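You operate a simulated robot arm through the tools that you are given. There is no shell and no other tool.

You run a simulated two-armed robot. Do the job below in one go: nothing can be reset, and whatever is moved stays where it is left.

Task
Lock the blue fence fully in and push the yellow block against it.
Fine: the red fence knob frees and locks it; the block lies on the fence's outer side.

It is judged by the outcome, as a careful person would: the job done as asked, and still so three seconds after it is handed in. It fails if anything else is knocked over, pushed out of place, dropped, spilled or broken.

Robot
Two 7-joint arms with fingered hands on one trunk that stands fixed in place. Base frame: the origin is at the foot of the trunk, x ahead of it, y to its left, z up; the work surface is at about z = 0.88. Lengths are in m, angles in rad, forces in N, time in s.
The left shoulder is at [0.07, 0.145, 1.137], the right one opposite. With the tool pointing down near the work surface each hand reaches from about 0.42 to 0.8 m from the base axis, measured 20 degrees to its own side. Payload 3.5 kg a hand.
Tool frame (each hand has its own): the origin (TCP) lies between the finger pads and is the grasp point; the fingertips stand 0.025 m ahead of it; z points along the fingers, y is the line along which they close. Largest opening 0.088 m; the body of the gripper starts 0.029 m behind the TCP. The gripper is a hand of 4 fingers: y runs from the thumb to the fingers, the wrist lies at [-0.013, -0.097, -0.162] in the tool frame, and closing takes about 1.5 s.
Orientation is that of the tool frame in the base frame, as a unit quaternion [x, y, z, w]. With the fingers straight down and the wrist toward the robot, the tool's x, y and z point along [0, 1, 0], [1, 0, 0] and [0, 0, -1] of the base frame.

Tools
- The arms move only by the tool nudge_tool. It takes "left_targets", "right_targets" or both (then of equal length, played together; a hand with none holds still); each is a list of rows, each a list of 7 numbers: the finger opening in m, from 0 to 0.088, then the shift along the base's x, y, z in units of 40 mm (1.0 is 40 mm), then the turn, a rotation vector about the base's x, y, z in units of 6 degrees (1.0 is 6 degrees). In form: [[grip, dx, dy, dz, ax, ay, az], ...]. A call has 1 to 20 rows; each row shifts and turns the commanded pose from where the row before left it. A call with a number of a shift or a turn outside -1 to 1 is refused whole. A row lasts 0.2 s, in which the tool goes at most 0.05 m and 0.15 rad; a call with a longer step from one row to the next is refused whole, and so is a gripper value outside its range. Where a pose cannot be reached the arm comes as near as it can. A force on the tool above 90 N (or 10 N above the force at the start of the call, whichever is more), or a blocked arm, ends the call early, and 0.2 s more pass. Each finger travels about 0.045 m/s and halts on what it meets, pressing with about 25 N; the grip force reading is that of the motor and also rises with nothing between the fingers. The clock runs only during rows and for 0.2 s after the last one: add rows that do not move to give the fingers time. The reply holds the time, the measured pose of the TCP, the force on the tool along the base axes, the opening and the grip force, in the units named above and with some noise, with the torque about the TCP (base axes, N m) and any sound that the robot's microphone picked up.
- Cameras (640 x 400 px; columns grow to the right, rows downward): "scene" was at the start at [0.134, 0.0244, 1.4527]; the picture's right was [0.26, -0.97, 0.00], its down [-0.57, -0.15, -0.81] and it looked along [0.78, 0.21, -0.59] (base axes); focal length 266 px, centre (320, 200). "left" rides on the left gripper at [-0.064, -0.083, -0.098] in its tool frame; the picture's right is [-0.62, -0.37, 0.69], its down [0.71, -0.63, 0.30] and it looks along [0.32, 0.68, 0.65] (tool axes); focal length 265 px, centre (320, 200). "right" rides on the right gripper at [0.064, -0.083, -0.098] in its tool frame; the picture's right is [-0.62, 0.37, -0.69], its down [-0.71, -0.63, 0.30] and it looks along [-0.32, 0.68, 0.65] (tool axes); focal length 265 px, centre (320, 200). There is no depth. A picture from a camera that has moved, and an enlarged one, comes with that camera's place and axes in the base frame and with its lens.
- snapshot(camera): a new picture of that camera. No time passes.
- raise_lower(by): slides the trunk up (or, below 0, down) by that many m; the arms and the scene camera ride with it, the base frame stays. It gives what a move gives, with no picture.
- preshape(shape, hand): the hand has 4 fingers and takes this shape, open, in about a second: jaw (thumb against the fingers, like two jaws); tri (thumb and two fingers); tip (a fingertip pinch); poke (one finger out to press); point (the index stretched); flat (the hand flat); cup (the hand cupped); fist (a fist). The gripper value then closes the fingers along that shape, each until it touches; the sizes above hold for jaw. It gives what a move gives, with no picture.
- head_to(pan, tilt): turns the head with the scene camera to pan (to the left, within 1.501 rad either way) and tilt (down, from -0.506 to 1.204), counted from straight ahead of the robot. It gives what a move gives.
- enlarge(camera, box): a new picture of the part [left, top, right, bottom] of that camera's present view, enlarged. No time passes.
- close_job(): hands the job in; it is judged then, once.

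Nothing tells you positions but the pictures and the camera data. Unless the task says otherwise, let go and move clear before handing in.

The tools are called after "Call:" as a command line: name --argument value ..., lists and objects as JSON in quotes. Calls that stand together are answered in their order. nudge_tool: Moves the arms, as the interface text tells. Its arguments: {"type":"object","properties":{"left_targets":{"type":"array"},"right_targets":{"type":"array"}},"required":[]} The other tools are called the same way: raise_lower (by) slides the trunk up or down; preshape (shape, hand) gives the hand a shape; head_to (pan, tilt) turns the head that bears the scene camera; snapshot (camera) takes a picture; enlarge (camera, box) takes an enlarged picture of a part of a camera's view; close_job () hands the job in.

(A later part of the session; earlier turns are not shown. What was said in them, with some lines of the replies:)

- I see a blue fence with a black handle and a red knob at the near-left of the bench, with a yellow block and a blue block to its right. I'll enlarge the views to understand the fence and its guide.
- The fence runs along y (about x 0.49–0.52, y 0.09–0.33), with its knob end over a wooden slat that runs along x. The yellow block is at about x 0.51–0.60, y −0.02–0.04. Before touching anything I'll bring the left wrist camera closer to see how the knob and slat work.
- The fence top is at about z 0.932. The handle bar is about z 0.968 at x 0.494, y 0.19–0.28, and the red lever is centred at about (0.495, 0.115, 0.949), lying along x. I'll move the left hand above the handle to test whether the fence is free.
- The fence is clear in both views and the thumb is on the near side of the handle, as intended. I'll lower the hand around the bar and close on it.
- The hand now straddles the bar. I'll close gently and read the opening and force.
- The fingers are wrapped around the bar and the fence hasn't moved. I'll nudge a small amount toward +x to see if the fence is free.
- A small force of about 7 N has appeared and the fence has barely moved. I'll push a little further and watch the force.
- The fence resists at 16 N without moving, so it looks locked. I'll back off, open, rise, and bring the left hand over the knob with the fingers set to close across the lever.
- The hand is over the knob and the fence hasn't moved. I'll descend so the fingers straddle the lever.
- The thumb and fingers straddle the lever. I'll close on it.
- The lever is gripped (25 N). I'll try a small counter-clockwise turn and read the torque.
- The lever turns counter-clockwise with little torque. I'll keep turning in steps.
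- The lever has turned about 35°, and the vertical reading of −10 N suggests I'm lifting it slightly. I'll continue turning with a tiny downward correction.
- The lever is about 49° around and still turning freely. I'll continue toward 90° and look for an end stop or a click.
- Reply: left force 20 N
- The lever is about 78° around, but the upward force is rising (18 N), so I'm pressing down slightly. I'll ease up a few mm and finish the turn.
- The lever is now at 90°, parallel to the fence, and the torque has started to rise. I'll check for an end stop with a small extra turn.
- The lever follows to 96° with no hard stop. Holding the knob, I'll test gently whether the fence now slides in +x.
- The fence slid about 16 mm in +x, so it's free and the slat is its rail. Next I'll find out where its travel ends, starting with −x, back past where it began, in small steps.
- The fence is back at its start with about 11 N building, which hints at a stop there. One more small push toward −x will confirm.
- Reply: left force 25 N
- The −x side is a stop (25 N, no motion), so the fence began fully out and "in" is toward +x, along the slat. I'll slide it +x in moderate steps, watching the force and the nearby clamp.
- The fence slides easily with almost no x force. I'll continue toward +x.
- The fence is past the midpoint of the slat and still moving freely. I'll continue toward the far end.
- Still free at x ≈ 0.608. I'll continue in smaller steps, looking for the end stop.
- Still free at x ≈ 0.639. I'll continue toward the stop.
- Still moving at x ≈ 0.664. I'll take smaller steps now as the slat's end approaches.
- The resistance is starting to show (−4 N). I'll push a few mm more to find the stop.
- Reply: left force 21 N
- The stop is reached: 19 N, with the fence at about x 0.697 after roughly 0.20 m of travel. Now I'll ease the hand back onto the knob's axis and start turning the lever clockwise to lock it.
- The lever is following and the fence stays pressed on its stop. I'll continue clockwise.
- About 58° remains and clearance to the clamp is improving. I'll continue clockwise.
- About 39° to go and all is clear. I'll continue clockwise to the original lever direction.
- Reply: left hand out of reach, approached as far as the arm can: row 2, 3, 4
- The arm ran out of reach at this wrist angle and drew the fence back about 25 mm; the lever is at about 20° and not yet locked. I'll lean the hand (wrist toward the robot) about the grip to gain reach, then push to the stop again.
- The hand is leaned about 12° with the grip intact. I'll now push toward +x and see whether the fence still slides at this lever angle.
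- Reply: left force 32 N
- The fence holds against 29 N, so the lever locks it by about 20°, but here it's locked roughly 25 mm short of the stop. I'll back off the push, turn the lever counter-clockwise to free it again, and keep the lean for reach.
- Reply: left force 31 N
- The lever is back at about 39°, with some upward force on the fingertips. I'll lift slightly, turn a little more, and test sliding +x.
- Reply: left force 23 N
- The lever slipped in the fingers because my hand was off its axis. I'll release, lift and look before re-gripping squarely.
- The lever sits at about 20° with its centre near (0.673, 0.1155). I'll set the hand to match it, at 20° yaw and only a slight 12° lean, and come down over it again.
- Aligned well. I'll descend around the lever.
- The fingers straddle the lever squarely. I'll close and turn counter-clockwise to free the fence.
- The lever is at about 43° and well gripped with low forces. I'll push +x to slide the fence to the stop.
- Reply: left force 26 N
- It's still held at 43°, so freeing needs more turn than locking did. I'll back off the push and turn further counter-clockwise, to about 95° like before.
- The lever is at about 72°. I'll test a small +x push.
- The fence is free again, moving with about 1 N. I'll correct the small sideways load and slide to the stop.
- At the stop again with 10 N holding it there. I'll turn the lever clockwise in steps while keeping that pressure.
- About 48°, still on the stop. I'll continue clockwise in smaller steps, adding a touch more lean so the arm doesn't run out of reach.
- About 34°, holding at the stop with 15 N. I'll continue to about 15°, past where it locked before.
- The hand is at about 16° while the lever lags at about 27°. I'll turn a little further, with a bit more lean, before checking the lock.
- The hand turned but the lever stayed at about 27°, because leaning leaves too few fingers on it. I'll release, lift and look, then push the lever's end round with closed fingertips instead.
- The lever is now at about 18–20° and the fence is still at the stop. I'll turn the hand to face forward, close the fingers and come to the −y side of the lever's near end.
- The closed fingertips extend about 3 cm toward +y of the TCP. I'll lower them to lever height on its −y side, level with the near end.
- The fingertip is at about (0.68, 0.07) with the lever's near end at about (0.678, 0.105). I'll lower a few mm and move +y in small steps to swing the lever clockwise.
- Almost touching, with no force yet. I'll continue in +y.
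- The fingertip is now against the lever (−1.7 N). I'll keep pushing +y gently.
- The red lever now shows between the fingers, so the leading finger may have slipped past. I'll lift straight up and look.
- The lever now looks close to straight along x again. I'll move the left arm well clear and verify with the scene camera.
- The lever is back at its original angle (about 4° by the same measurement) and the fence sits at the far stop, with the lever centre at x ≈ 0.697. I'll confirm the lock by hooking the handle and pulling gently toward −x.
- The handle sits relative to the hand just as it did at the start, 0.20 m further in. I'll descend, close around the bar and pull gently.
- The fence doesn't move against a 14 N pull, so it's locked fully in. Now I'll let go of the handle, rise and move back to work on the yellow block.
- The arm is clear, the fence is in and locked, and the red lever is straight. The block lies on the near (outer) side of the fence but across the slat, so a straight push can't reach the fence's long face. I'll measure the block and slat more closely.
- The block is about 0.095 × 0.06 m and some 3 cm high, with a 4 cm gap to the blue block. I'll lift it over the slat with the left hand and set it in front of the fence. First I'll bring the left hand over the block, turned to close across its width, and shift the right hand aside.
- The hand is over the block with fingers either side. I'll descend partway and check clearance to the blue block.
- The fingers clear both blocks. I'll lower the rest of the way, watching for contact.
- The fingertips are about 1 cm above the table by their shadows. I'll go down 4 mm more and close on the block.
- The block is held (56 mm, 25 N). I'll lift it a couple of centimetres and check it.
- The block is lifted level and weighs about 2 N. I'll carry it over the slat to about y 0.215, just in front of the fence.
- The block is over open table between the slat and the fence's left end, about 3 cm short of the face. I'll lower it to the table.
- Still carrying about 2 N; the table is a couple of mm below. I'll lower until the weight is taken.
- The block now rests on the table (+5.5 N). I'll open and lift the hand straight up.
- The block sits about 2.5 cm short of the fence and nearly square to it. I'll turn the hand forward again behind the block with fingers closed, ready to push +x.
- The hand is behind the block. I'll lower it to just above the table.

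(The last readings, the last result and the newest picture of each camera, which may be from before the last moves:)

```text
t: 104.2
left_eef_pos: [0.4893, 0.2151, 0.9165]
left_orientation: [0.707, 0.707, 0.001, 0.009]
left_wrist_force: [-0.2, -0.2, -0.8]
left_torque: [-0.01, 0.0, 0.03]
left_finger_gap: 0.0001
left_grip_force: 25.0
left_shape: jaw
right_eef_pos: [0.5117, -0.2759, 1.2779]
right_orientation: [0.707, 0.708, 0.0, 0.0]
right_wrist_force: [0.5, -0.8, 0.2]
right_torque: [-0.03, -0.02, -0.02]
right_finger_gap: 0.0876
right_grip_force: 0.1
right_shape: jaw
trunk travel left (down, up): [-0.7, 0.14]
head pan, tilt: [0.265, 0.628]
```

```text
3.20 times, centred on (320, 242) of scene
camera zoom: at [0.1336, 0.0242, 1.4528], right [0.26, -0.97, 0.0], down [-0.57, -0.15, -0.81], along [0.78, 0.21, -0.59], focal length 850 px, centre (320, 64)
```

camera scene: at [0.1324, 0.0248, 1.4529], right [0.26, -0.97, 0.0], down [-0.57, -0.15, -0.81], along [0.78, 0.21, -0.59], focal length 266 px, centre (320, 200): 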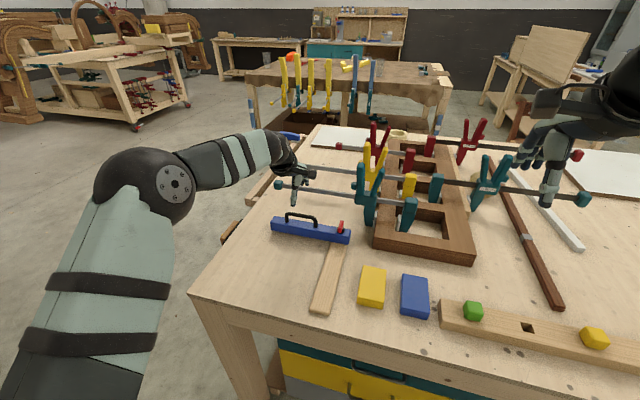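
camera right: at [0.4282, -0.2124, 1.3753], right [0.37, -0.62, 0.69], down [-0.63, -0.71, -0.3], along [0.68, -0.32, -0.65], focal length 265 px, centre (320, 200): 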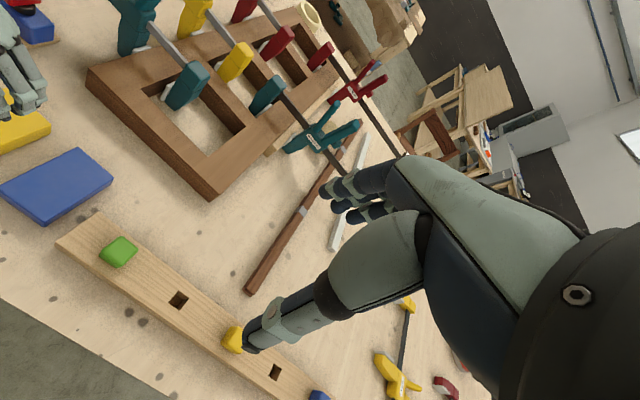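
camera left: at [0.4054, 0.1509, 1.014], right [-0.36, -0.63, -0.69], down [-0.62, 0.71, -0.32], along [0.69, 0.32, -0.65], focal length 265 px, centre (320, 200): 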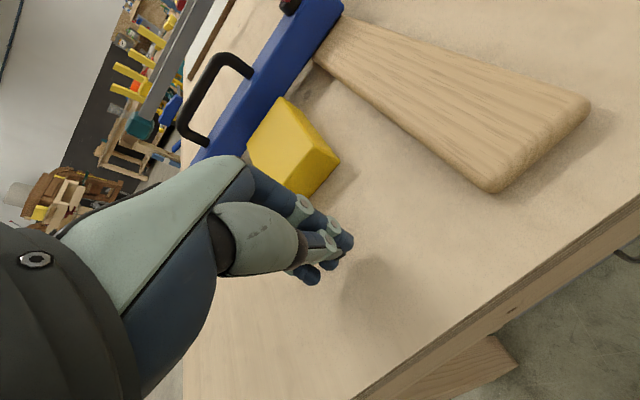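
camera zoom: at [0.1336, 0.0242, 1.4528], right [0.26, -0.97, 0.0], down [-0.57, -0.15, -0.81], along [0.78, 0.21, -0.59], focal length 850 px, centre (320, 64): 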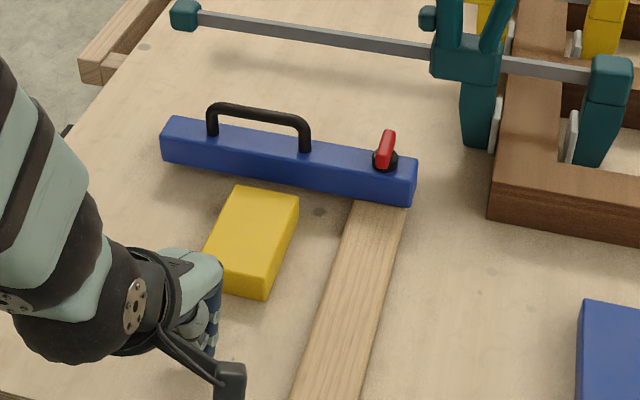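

I'll advance in small steps toward the block.

Call:
nudge_tool --left_targets '[[0.0, 0.25, 0, -0.05, 0, 0, 0], [0.0, 0.25, 0, 0, 0, 0, 0], [0.0, 0.25, 0, 0, 0, 0, 0], [0.0, 0.2, 0, 0, 0, 0, 0], [0.0, 0, 0, 0, 0, 0, 0]]'

Call:
snapshot --camera "left"

Call:
enlarge --camera "scene" --box '[220, 180, 420, 305]'

```text
t: 105.4
left_eef_pos: [0.5289, 0.2147, 0.9142]
left_orientation: [0.707, 0.707, 0.002, 0.01]
left_wrist_force: [-0.1, 0.2, 0.1]
left_torque: [0.02, 0.01, -0.01]
left_finger_gap: 0.0
left_grip_force: 25.6
left_shape: jaw
right_eef_pos: [0.5117, -0.276, 1.2767]
right_orientation: [0.708, 0.707, 0.001, 0.001]
right_wrist_force: [-1.1, -0.5, -0.8]
right_torque: [0.0, -0.02, 0.06]
right_finger_gap: 0.0876
right_grip_force: 0.1
right_shape: jaw
trunk travel left (down, up): [-0.7, 0.14]
head pan, tilt: [0.265, 0.628]
```

```text
taken
camera left: at [0.4439, 0.1513, 1.0118], right [-0.36, -0.63, -0.69], down [-0.63, 0.71, -0.32], along [0.69, 0.32, -0.65], focal length 265 px, centre (320, 200)
```

left: 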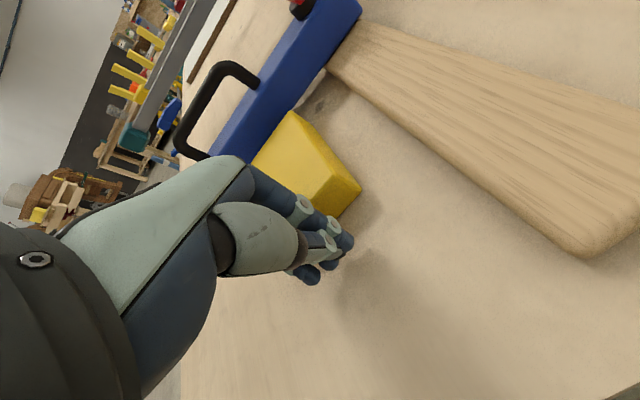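

```text
3.20 times, centred on (320, 242) of scene
camera zoom: at [0.1338, 0.0242, 1.4528], right [0.26, -0.97, 0.0], down [-0.57, -0.15, -0.81], along [0.78, 0.21, -0.59], focal length 850 px, centre (320, 64)
```

zoom: 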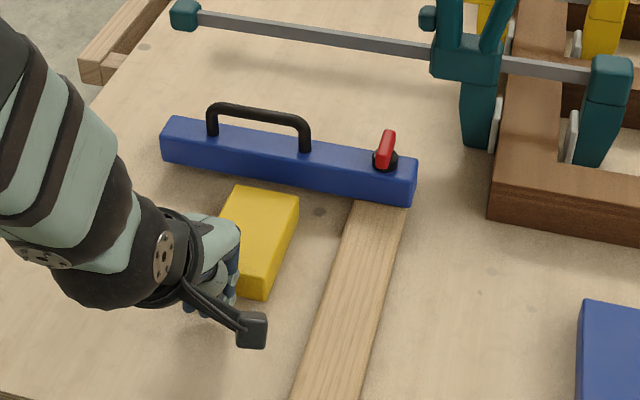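

No contact yet. I'll continue gently, 4–6 mm per row.

Call:
nudge_tool --left_targets '[[0.0, 0.15, 0, 0, 0, 0, 0], [0.0, 0.15, 0, 0, 0, 0, 0], [0.0, 0.15, 0, 0, 0, 0, 0], [0.0, 0.1, 0, 0, 0, 0, 0], [0.0, 0, 0, 0, 0, 0, 0]]'

Call:
snapshot --camera "left"

Call:
enlarge --camera "scene" --box '[220, 180, 420, 305]'

```text
t: 106.6
left_eef_pos: [0.5519, 0.2134, 0.9155]
left_orientation: [0.707, 0.707, 0.002, 0.01]
left_wrist_force: [0.0, 0.1, 1.6]
left_torque: [0.04, -0.06, 0.04]
left_finger_gap: 0.0
left_grip_force: 24.8
left_shape: jaw
right_eef_pos: [0.5114, -0.2769, 1.2767]
right_orientation: [0.707, 0.707, 0.001, 0.001]
right_wrist_force: [0.1, -0.2, 0.3]
right_torque: [0.0, -0.01, 0.0]
right_finger_gap: 0.0878
right_grip_force: 0.1
right_shape: jaw
trunk travel left (down, up): [-0.7, 0.14]
head pan, tilt: [0.265, 0.628]
```

```text
taken
camera left: at [0.4667, 0.1503, 1.0119], right [-0.36, -0.63, -0.69], down [-0.62, 0.71, -0.32], along [0.69, 0.32, -0.65], focal length 265 px, centre (320, 200)
```

left: 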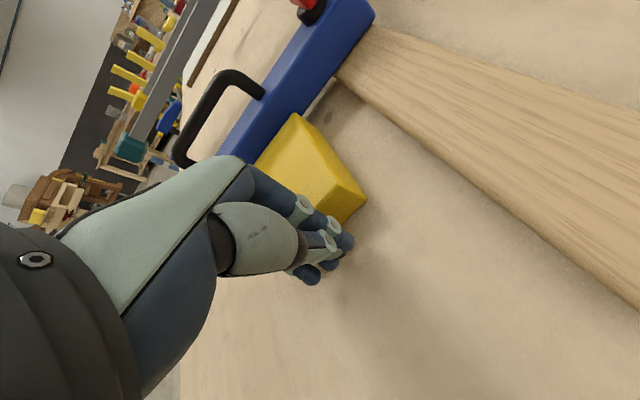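

```text
3.20 times, centred on (320, 242) of scene
camera zoom: at [0.1336, 0.0242, 1.4528], right [0.26, -0.97, 0.0], down [-0.57, -0.15, -0.81], along [0.78, 0.21, -0.59], focal length 850 px, centre (320, 64)
```

zoom: 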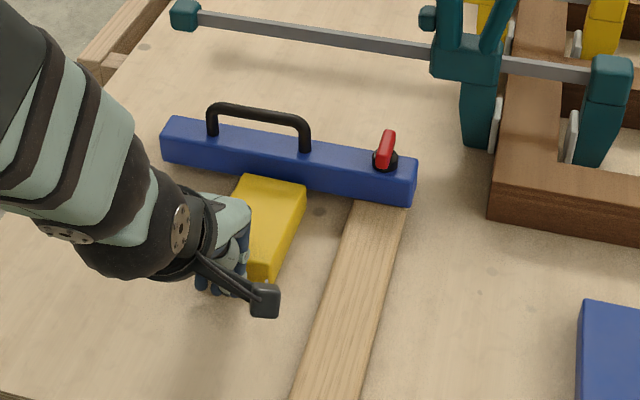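

The block is moving with the fingers. I'll keep going until it meets the fence, watching the x force.

Call:
nudge_tool --left_targets '[[0.0, 0.1, 0, 0, 0, 0, 0], [0.0, 0.1, 0, 0, 0, 0, 0], [0.0, 0.1, 0, 0, 0, 0, 0], [0.0, 0, 0, 0, 0, 0, 0]]'

Call:
snapshot --camera "left"

Call:
enlarge --camera "scene" --box '[260, 200, 380, 275]'

```text
t: 107.6
left_eef_pos: [0.5608, 0.2154, 0.917]
left_orientation: [0.707, 0.707, 0.002, 0.01]
left_wrist_force: [-7.9, -0.8, 2.7]
left_torque: [0.02, 0.03, 0.09]
left_finger_gap: 0.0
left_grip_force: 24.9
left_shape: jaw
right_eef_pos: [0.5104, -0.2763, 1.2772]
right_orientation: [0.706, 0.708, 0.001, 0.002]
right_wrist_force: [-0.3, 0.0, -0.3]
right_torque: [0.04, -0.02, 0.04]
right_finger_gap: 0.0878
right_grip_force: 0.0
right_shape: jaw
trunk travel left (down, up): [-0.7, 0.14]
head pan, tilt: [0.265, 0.628]
```

```text
taken
camera left: at [0.4765, 0.1507, 1.0131], right [-0.36, -0.63, -0.69], down [-0.62, 0.71, -0.32], along [0.69, 0.32, -0.65], focal length 265 px, centre (320, 200)
```

left: 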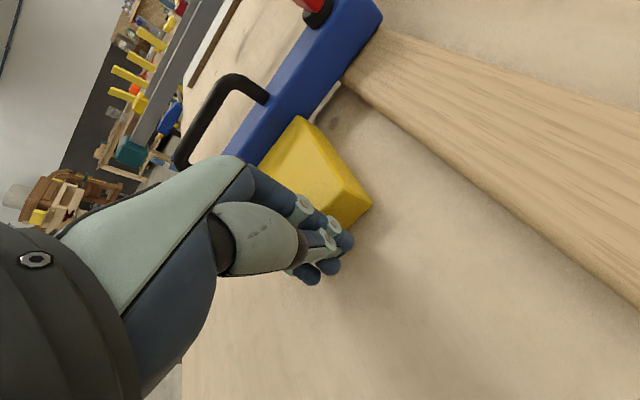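

```text
5.33 times, centred on (320, 238) of scene
camera zoom: at [0.1312, 0.0239, 1.453], right [0.26, -0.96, 0.0], down [-0.57, -0.15, -0.81], along [0.78, 0.21, -0.59], focal length 1416 px, centre (320, 0)
```

zoom: 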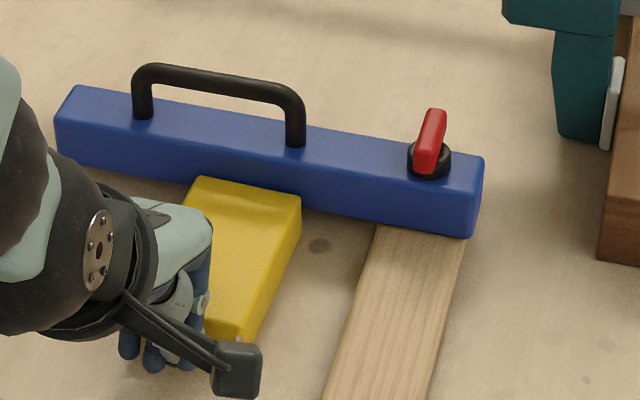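

The x force has risen to 8 N, so the block touches the fence, but it may be slightly angled. I'll look closer at the contact line.

Call:
enlarge --camera "left" --box '[220, 80, 400, 240]'

Call:
enlarge --camera "scene" --box '[280, 215, 340, 255]'

```text
2.50 times, centred on (310, 160) of left
camera zoom: at [0.4765, 0.1507, 1.0131], right [-0.36, -0.63, -0.69], down [-0.62, 0.71, -0.32], along [0.69, 0.32, -0.65], focal length 664 px, centre (345, 300)
```

zoom: 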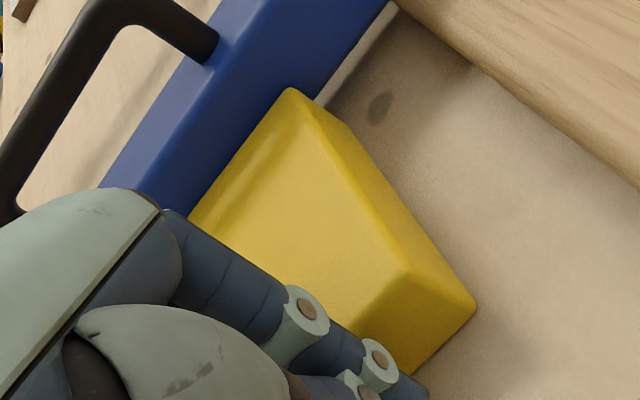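

```text
10.00 times, centred on (310, 235) of scene
camera zoom: at [0.1312, 0.0239, 1.453], right [0.26, -0.96, 0.0], down [-0.57, -0.15, -0.81], along [0.78, 0.21, -0.59], focal length 2655 px, centre (420, -150)
```

zoom: 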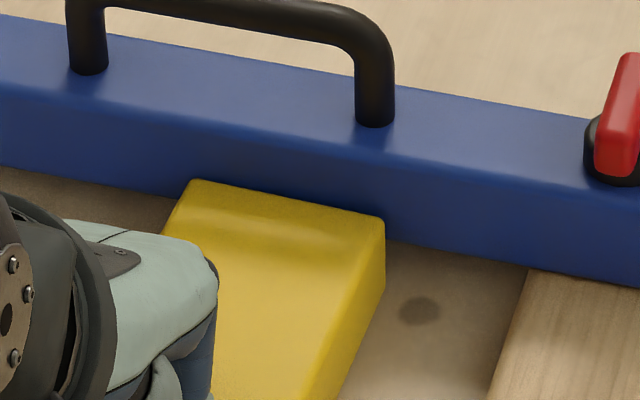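

The contact looks almost flush, perhaps 2° open on the left. I'll shift the push slightly toward the left side and press a bit more to square the block up.

Call:
nudge_tool --left_targets '[[0.0, -0.2, 0, 0, 0, 0, 0], [0.0, 0, 0.25, 0, 0, 0, 0], [0.0, 0.15, 0, 0, 0, 0, 0], [0.0, 0.1, 0, 0, 0, 0, 0], [0.0, 0.08, 0, 0, 0, 0, 0], [0.0, 0, 0, 0, 0, 0, 0]]'

Call:
enlarge --camera "scene" --box '[280, 215, 340, 255]'

Call:
snapshot --camera "left"

```text
t: 109.0
left_eef_pos: [0.5675, 0.2242, 0.9171]
left_orientation: [0.707, 0.707, 0.002, 0.01]
left_wrist_force: [-8.8, 0.3, 4.4]
left_torque: [0.09, -0.02, 0.11]
left_finger_gap: 0.0002
left_grip_force: 25.1
left_shape: jaw
right_eef_pos: [0.5083, -0.2758, 1.2776]
right_orientation: [0.707, 0.707, 0.002, 0.002]
right_wrist_force: [0.2, -0.7, 0.0]
right_torque: [-0.02, 0.0, -0.02]
right_finger_gap: 0.0873
right_grip_force: 0.0
right_shape: jaw
trunk travel left (down, up): [-0.7, 0.14]
head pan, tilt: [0.265, 0.628]
```

```text
10.00 times, centred on (310, 235) of scene
camera zoom: at [0.1312, 0.0239, 1.453], right [0.26, -0.96, 0.0], down [-0.57, -0.15, -0.81], along [0.78, 0.21, -0.59], focal length 2655 px, centre (420, -150)
```

zoom: 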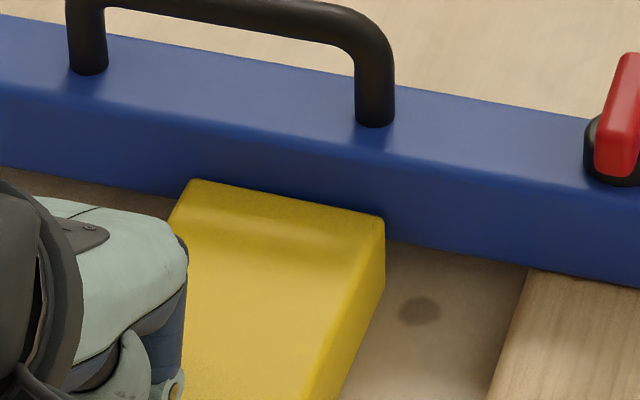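

```text
taken
camera left: at [0.482, 0.1608, 1.0135], right [-0.36, -0.63, -0.69], down [-0.62, 0.71, -0.32], along [0.69, 0.32, -0.65], focal length 265 px, centre (320, 200)
```

left: 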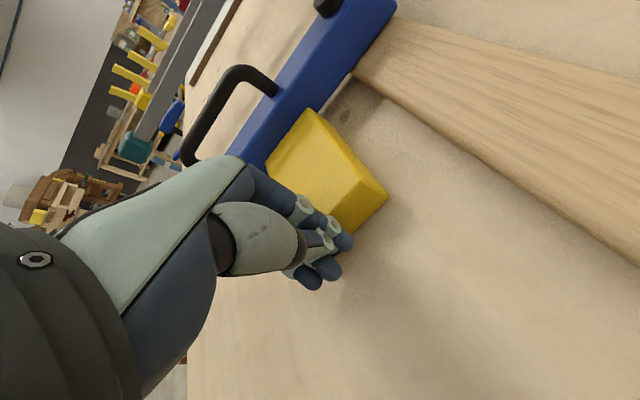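

The block's far edge and the fence face now measure parallel, and the push reads about 9 N of firm contact. I'll back the hand straight off in −x, lift clear and inspect.

Call:
nudge_tool --left_targets '[[0.0, -0.3, 0, 0, 0, 0, 0], [0.0, -0.6, 0, 0, 0, 0, 0], [0.0, -0.6, 0, 0.1, 0, 0, 0], [0.0, -0.4, 0, 0.6, 0, 0, 0], [0.0, 0, 0, 0.9, 0, 0, 0], [0.02, 0, 0, 0.9, 0, 0, 0], [0.04, 0, 0.4, 0.8, 0, 0, 0], [0.06, 0, 0.6, 0.7, 0, 0, 0], [0.088, 0, 0.6, 0.5, 0, 0, 0], [0.088, 0, 0, 0, 0, 0, 0]]'

Call:
enlarge --camera "scene" --box '[260, 200, 380, 275]'

Call:
snapshot --camera "scene"

Call:
snapshot --camera "left"

```text
t: 111.2
left_eef_pos: [0.4925, 0.2891, 1.093]
left_orientation: [0.707, 0.707, 0.001, 0.01]
left_wrist_force: [-0.3, 0.3, 0.0]
left_torque: [-0.04, 0.02, 0.01]
left_finger_gap: 0.0761
left_grip_force: 0.0
left_shape: jaw
right_eef_pos: [0.5115, -0.2779, 1.2766]
right_orientation: [0.707, 0.707, 0.0, 0.0]
right_wrist_force: [-0.3, 0.0, 0.4]
right_torque: [-0.01, 0.01, -0.02]
right_finger_gap: 0.0878
right_grip_force: 0.1
right_shape: jaw
trunk travel left (down, up): [-0.7, 0.14]
head pan, tilt: [0.265, 0.628]
```

```text
5.33 times, centred on (320, 238) of scene
camera zoom: at [0.1342, 0.0239, 1.4527], right [0.26, -0.97, 0.0], down [-0.57, -0.15, -0.81], along [0.78, 0.21, -0.59], focal length 1416 px, centre (320, 0)
```

zoom: 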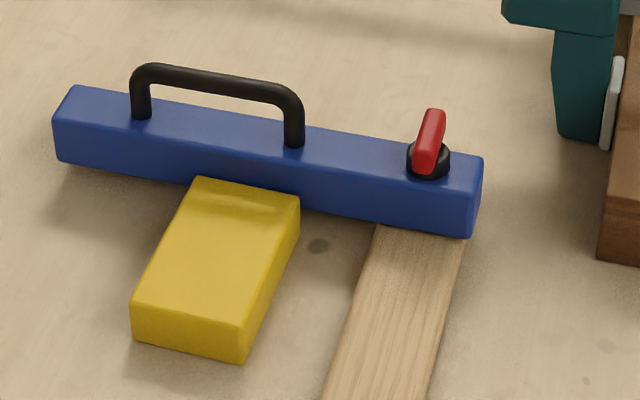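

```text
taken
camera scene: at [0.1342, 0.0239, 1.4527], right [0.26, -0.97, 0.0], down [-0.57, -0.15, -0.81], along [0.78, 0.21, -0.59], focal length 266 px, centre (320, 200)
```

scene: 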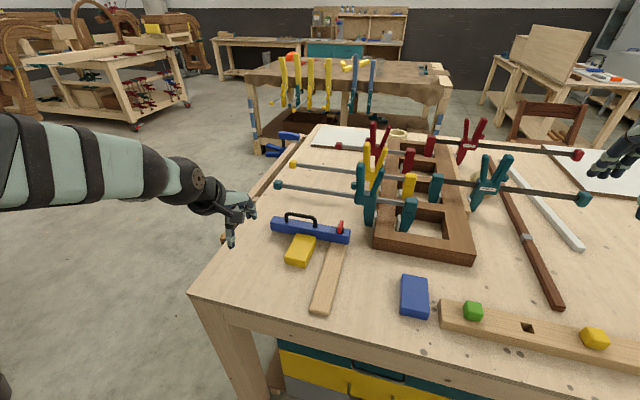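

```text
taken
camera left: at [0.4077, 0.2251, 1.1899], right [-0.36, -0.63, -0.69], down [-0.63, 0.71, -0.32], along [0.69, 0.32, -0.65], focal length 265 px, centre (320, 200)
```

left: 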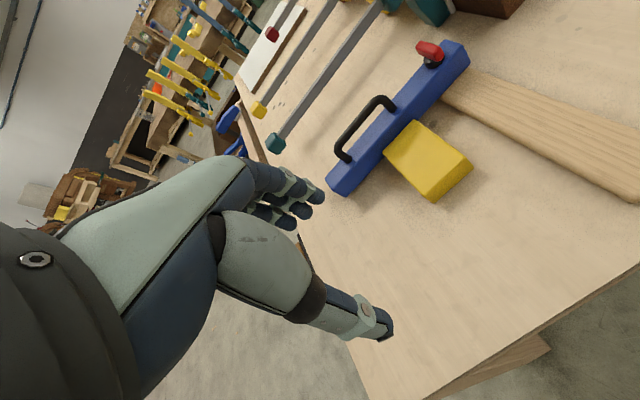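

The block stands flush against the fence in the scene view. I'll check the contact line and the lever from the left camera too.

Call:
enlarge --camera "left" --box '[320, 30, 480, 210]'

Call:
enlarge --camera "scene" --box '[280, 215, 340, 255]'

```text
2.22 times, centred on (400, 120) of left
camera zoom: at [0.4077, 0.2251, 1.1899], right [-0.36, -0.63, -0.69], down [-0.63, 0.71, -0.32], along [0.69, 0.32, -0.65], focal length 590 px, centre (142, 378)
```

zoom: 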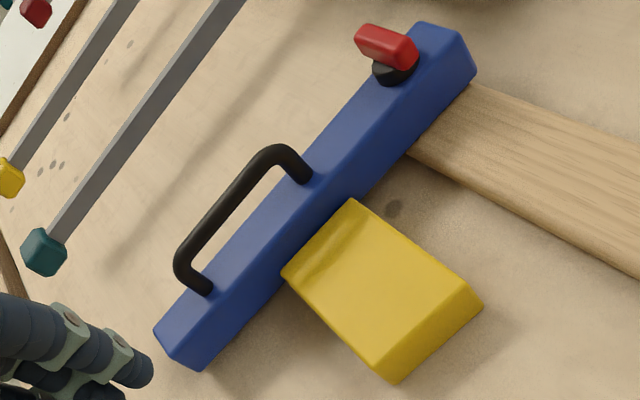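

```text
10.00 times, centred on (310, 235) of scene
camera zoom: at [0.1342, 0.0239, 1.4527], right [0.26, -0.97, 0.0], down [-0.57, -0.15, -0.81], along [0.78, 0.21, -0.59], focal length 2655 px, centre (420, -150)
```

zoom: 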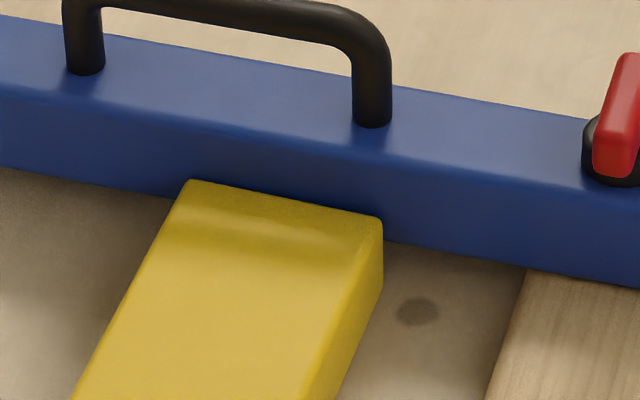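

The block is flush on the fence's outer face, the lever is in its locked position and the fence is at its far stop; the blue block and the clamps haven't moved. I'll raise the left hand well clear and take one last look.

Call:
nudge_tool --left_targets '[[0.088, 0, 0.1, 0.9, 0, 0, 0], [0.088, 0, 0.1, 0.9, 0, 0, 0], [0.088, 0, 0.1, 0.9, 0, 0, 0], [0.088, 0, 0.1, 0.9, 0, 0, 0], [0.088, 0, 0, 0, 0, 0, 0], [0.088, 0, 0, 0, 0, 0, 0], [0.088, 0, 0, 0, 0, 0, 0], [0.088, 0, 0, 0, 0, 0, 0]]'

Call:
snapshot --camera "scene"

Call:
enlarge --camera "scene" --box '[260, 200, 380, 275]'

```text
t: 113.0
left_eef_pos: [0.4923, 0.3042, 1.2399]
left_orientation: [0.707, 0.707, 0.001, 0.01]
left_wrist_force: [0.5, -0.1, 0.1]
left_torque: [0.01, 0.01, 0.06]
left_finger_gap: 0.0875
left_grip_force: 0.1
left_shape: jaw
right_eef_pos: [0.5121, -0.2764, 1.2764]
right_orientation: [0.707, 0.707, 0.0, 0.0]
right_wrist_force: [0.1, 0.3, -0.3]
right_torque: [0.02, 0.01, 0.0]
right_finger_gap: 0.0876
right_grip_force: 0.0
right_shape: jaw
trunk travel left (down, up): [-0.7, 0.14]
head pan, tilt: [0.265, 0.628]
```

```text
taken
camera scene: at [0.134, 0.0244, 1.4527], right [0.26, -0.97, 0.0], down [-0.57, -0.15, -0.81], along [0.78, 0.21, -0.59], focal length 266 px, centre (320, 200)
```

scene: 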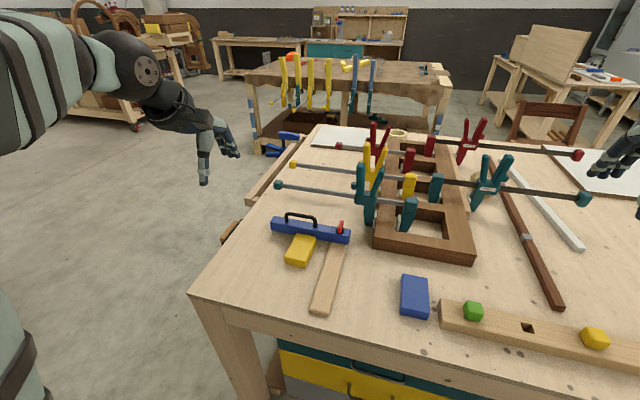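

```text
5.33 times, centred on (320, 238) of scene
camera zoom: at [0.134, 0.0244, 1.4527], right [0.26, -0.97, 0.0], down [-0.57, -0.15, -0.81], along [0.78, 0.21, -0.59], focal length 1416 px, centre (320, 0)
```

zoom: 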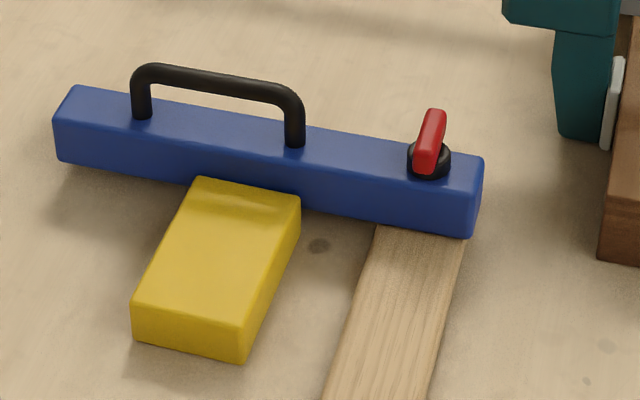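

The fence is fully in and locked, the yellow block rests flush against its outer face, nothing else has moved, and both hands are clear. I'm handing the job in.

Call:
close_job

```text
The job is handed in.
```

The blue fence is locked at its far stop, and the yellow block is flush against its outer face, the side toward the robot. The job is handed in.

- **Fence:** I took "fully in" to mean the end of travel away from the robot, because the fence started against the stop on the near side. It slid about 0.20 m along the slat. After locking, it held against a 14 N pull on the handle, and the red lever is back at its original angle.
- **Re-lock:** on the first try the lever locked about 25 mm short of the stop. I freed it, slid the fence to the stop again and locked it there.
- **Block:** the slat lay between the block and the fence's long face, so a straight push could not reach it. I lifted the block over the slat, set it down in front of the fence, and pushed it in until it met the face at about 9 N.
- **Everything else:** in the last picture the blue block, the clamps and the frame look where they were, and both hands are open and clear.
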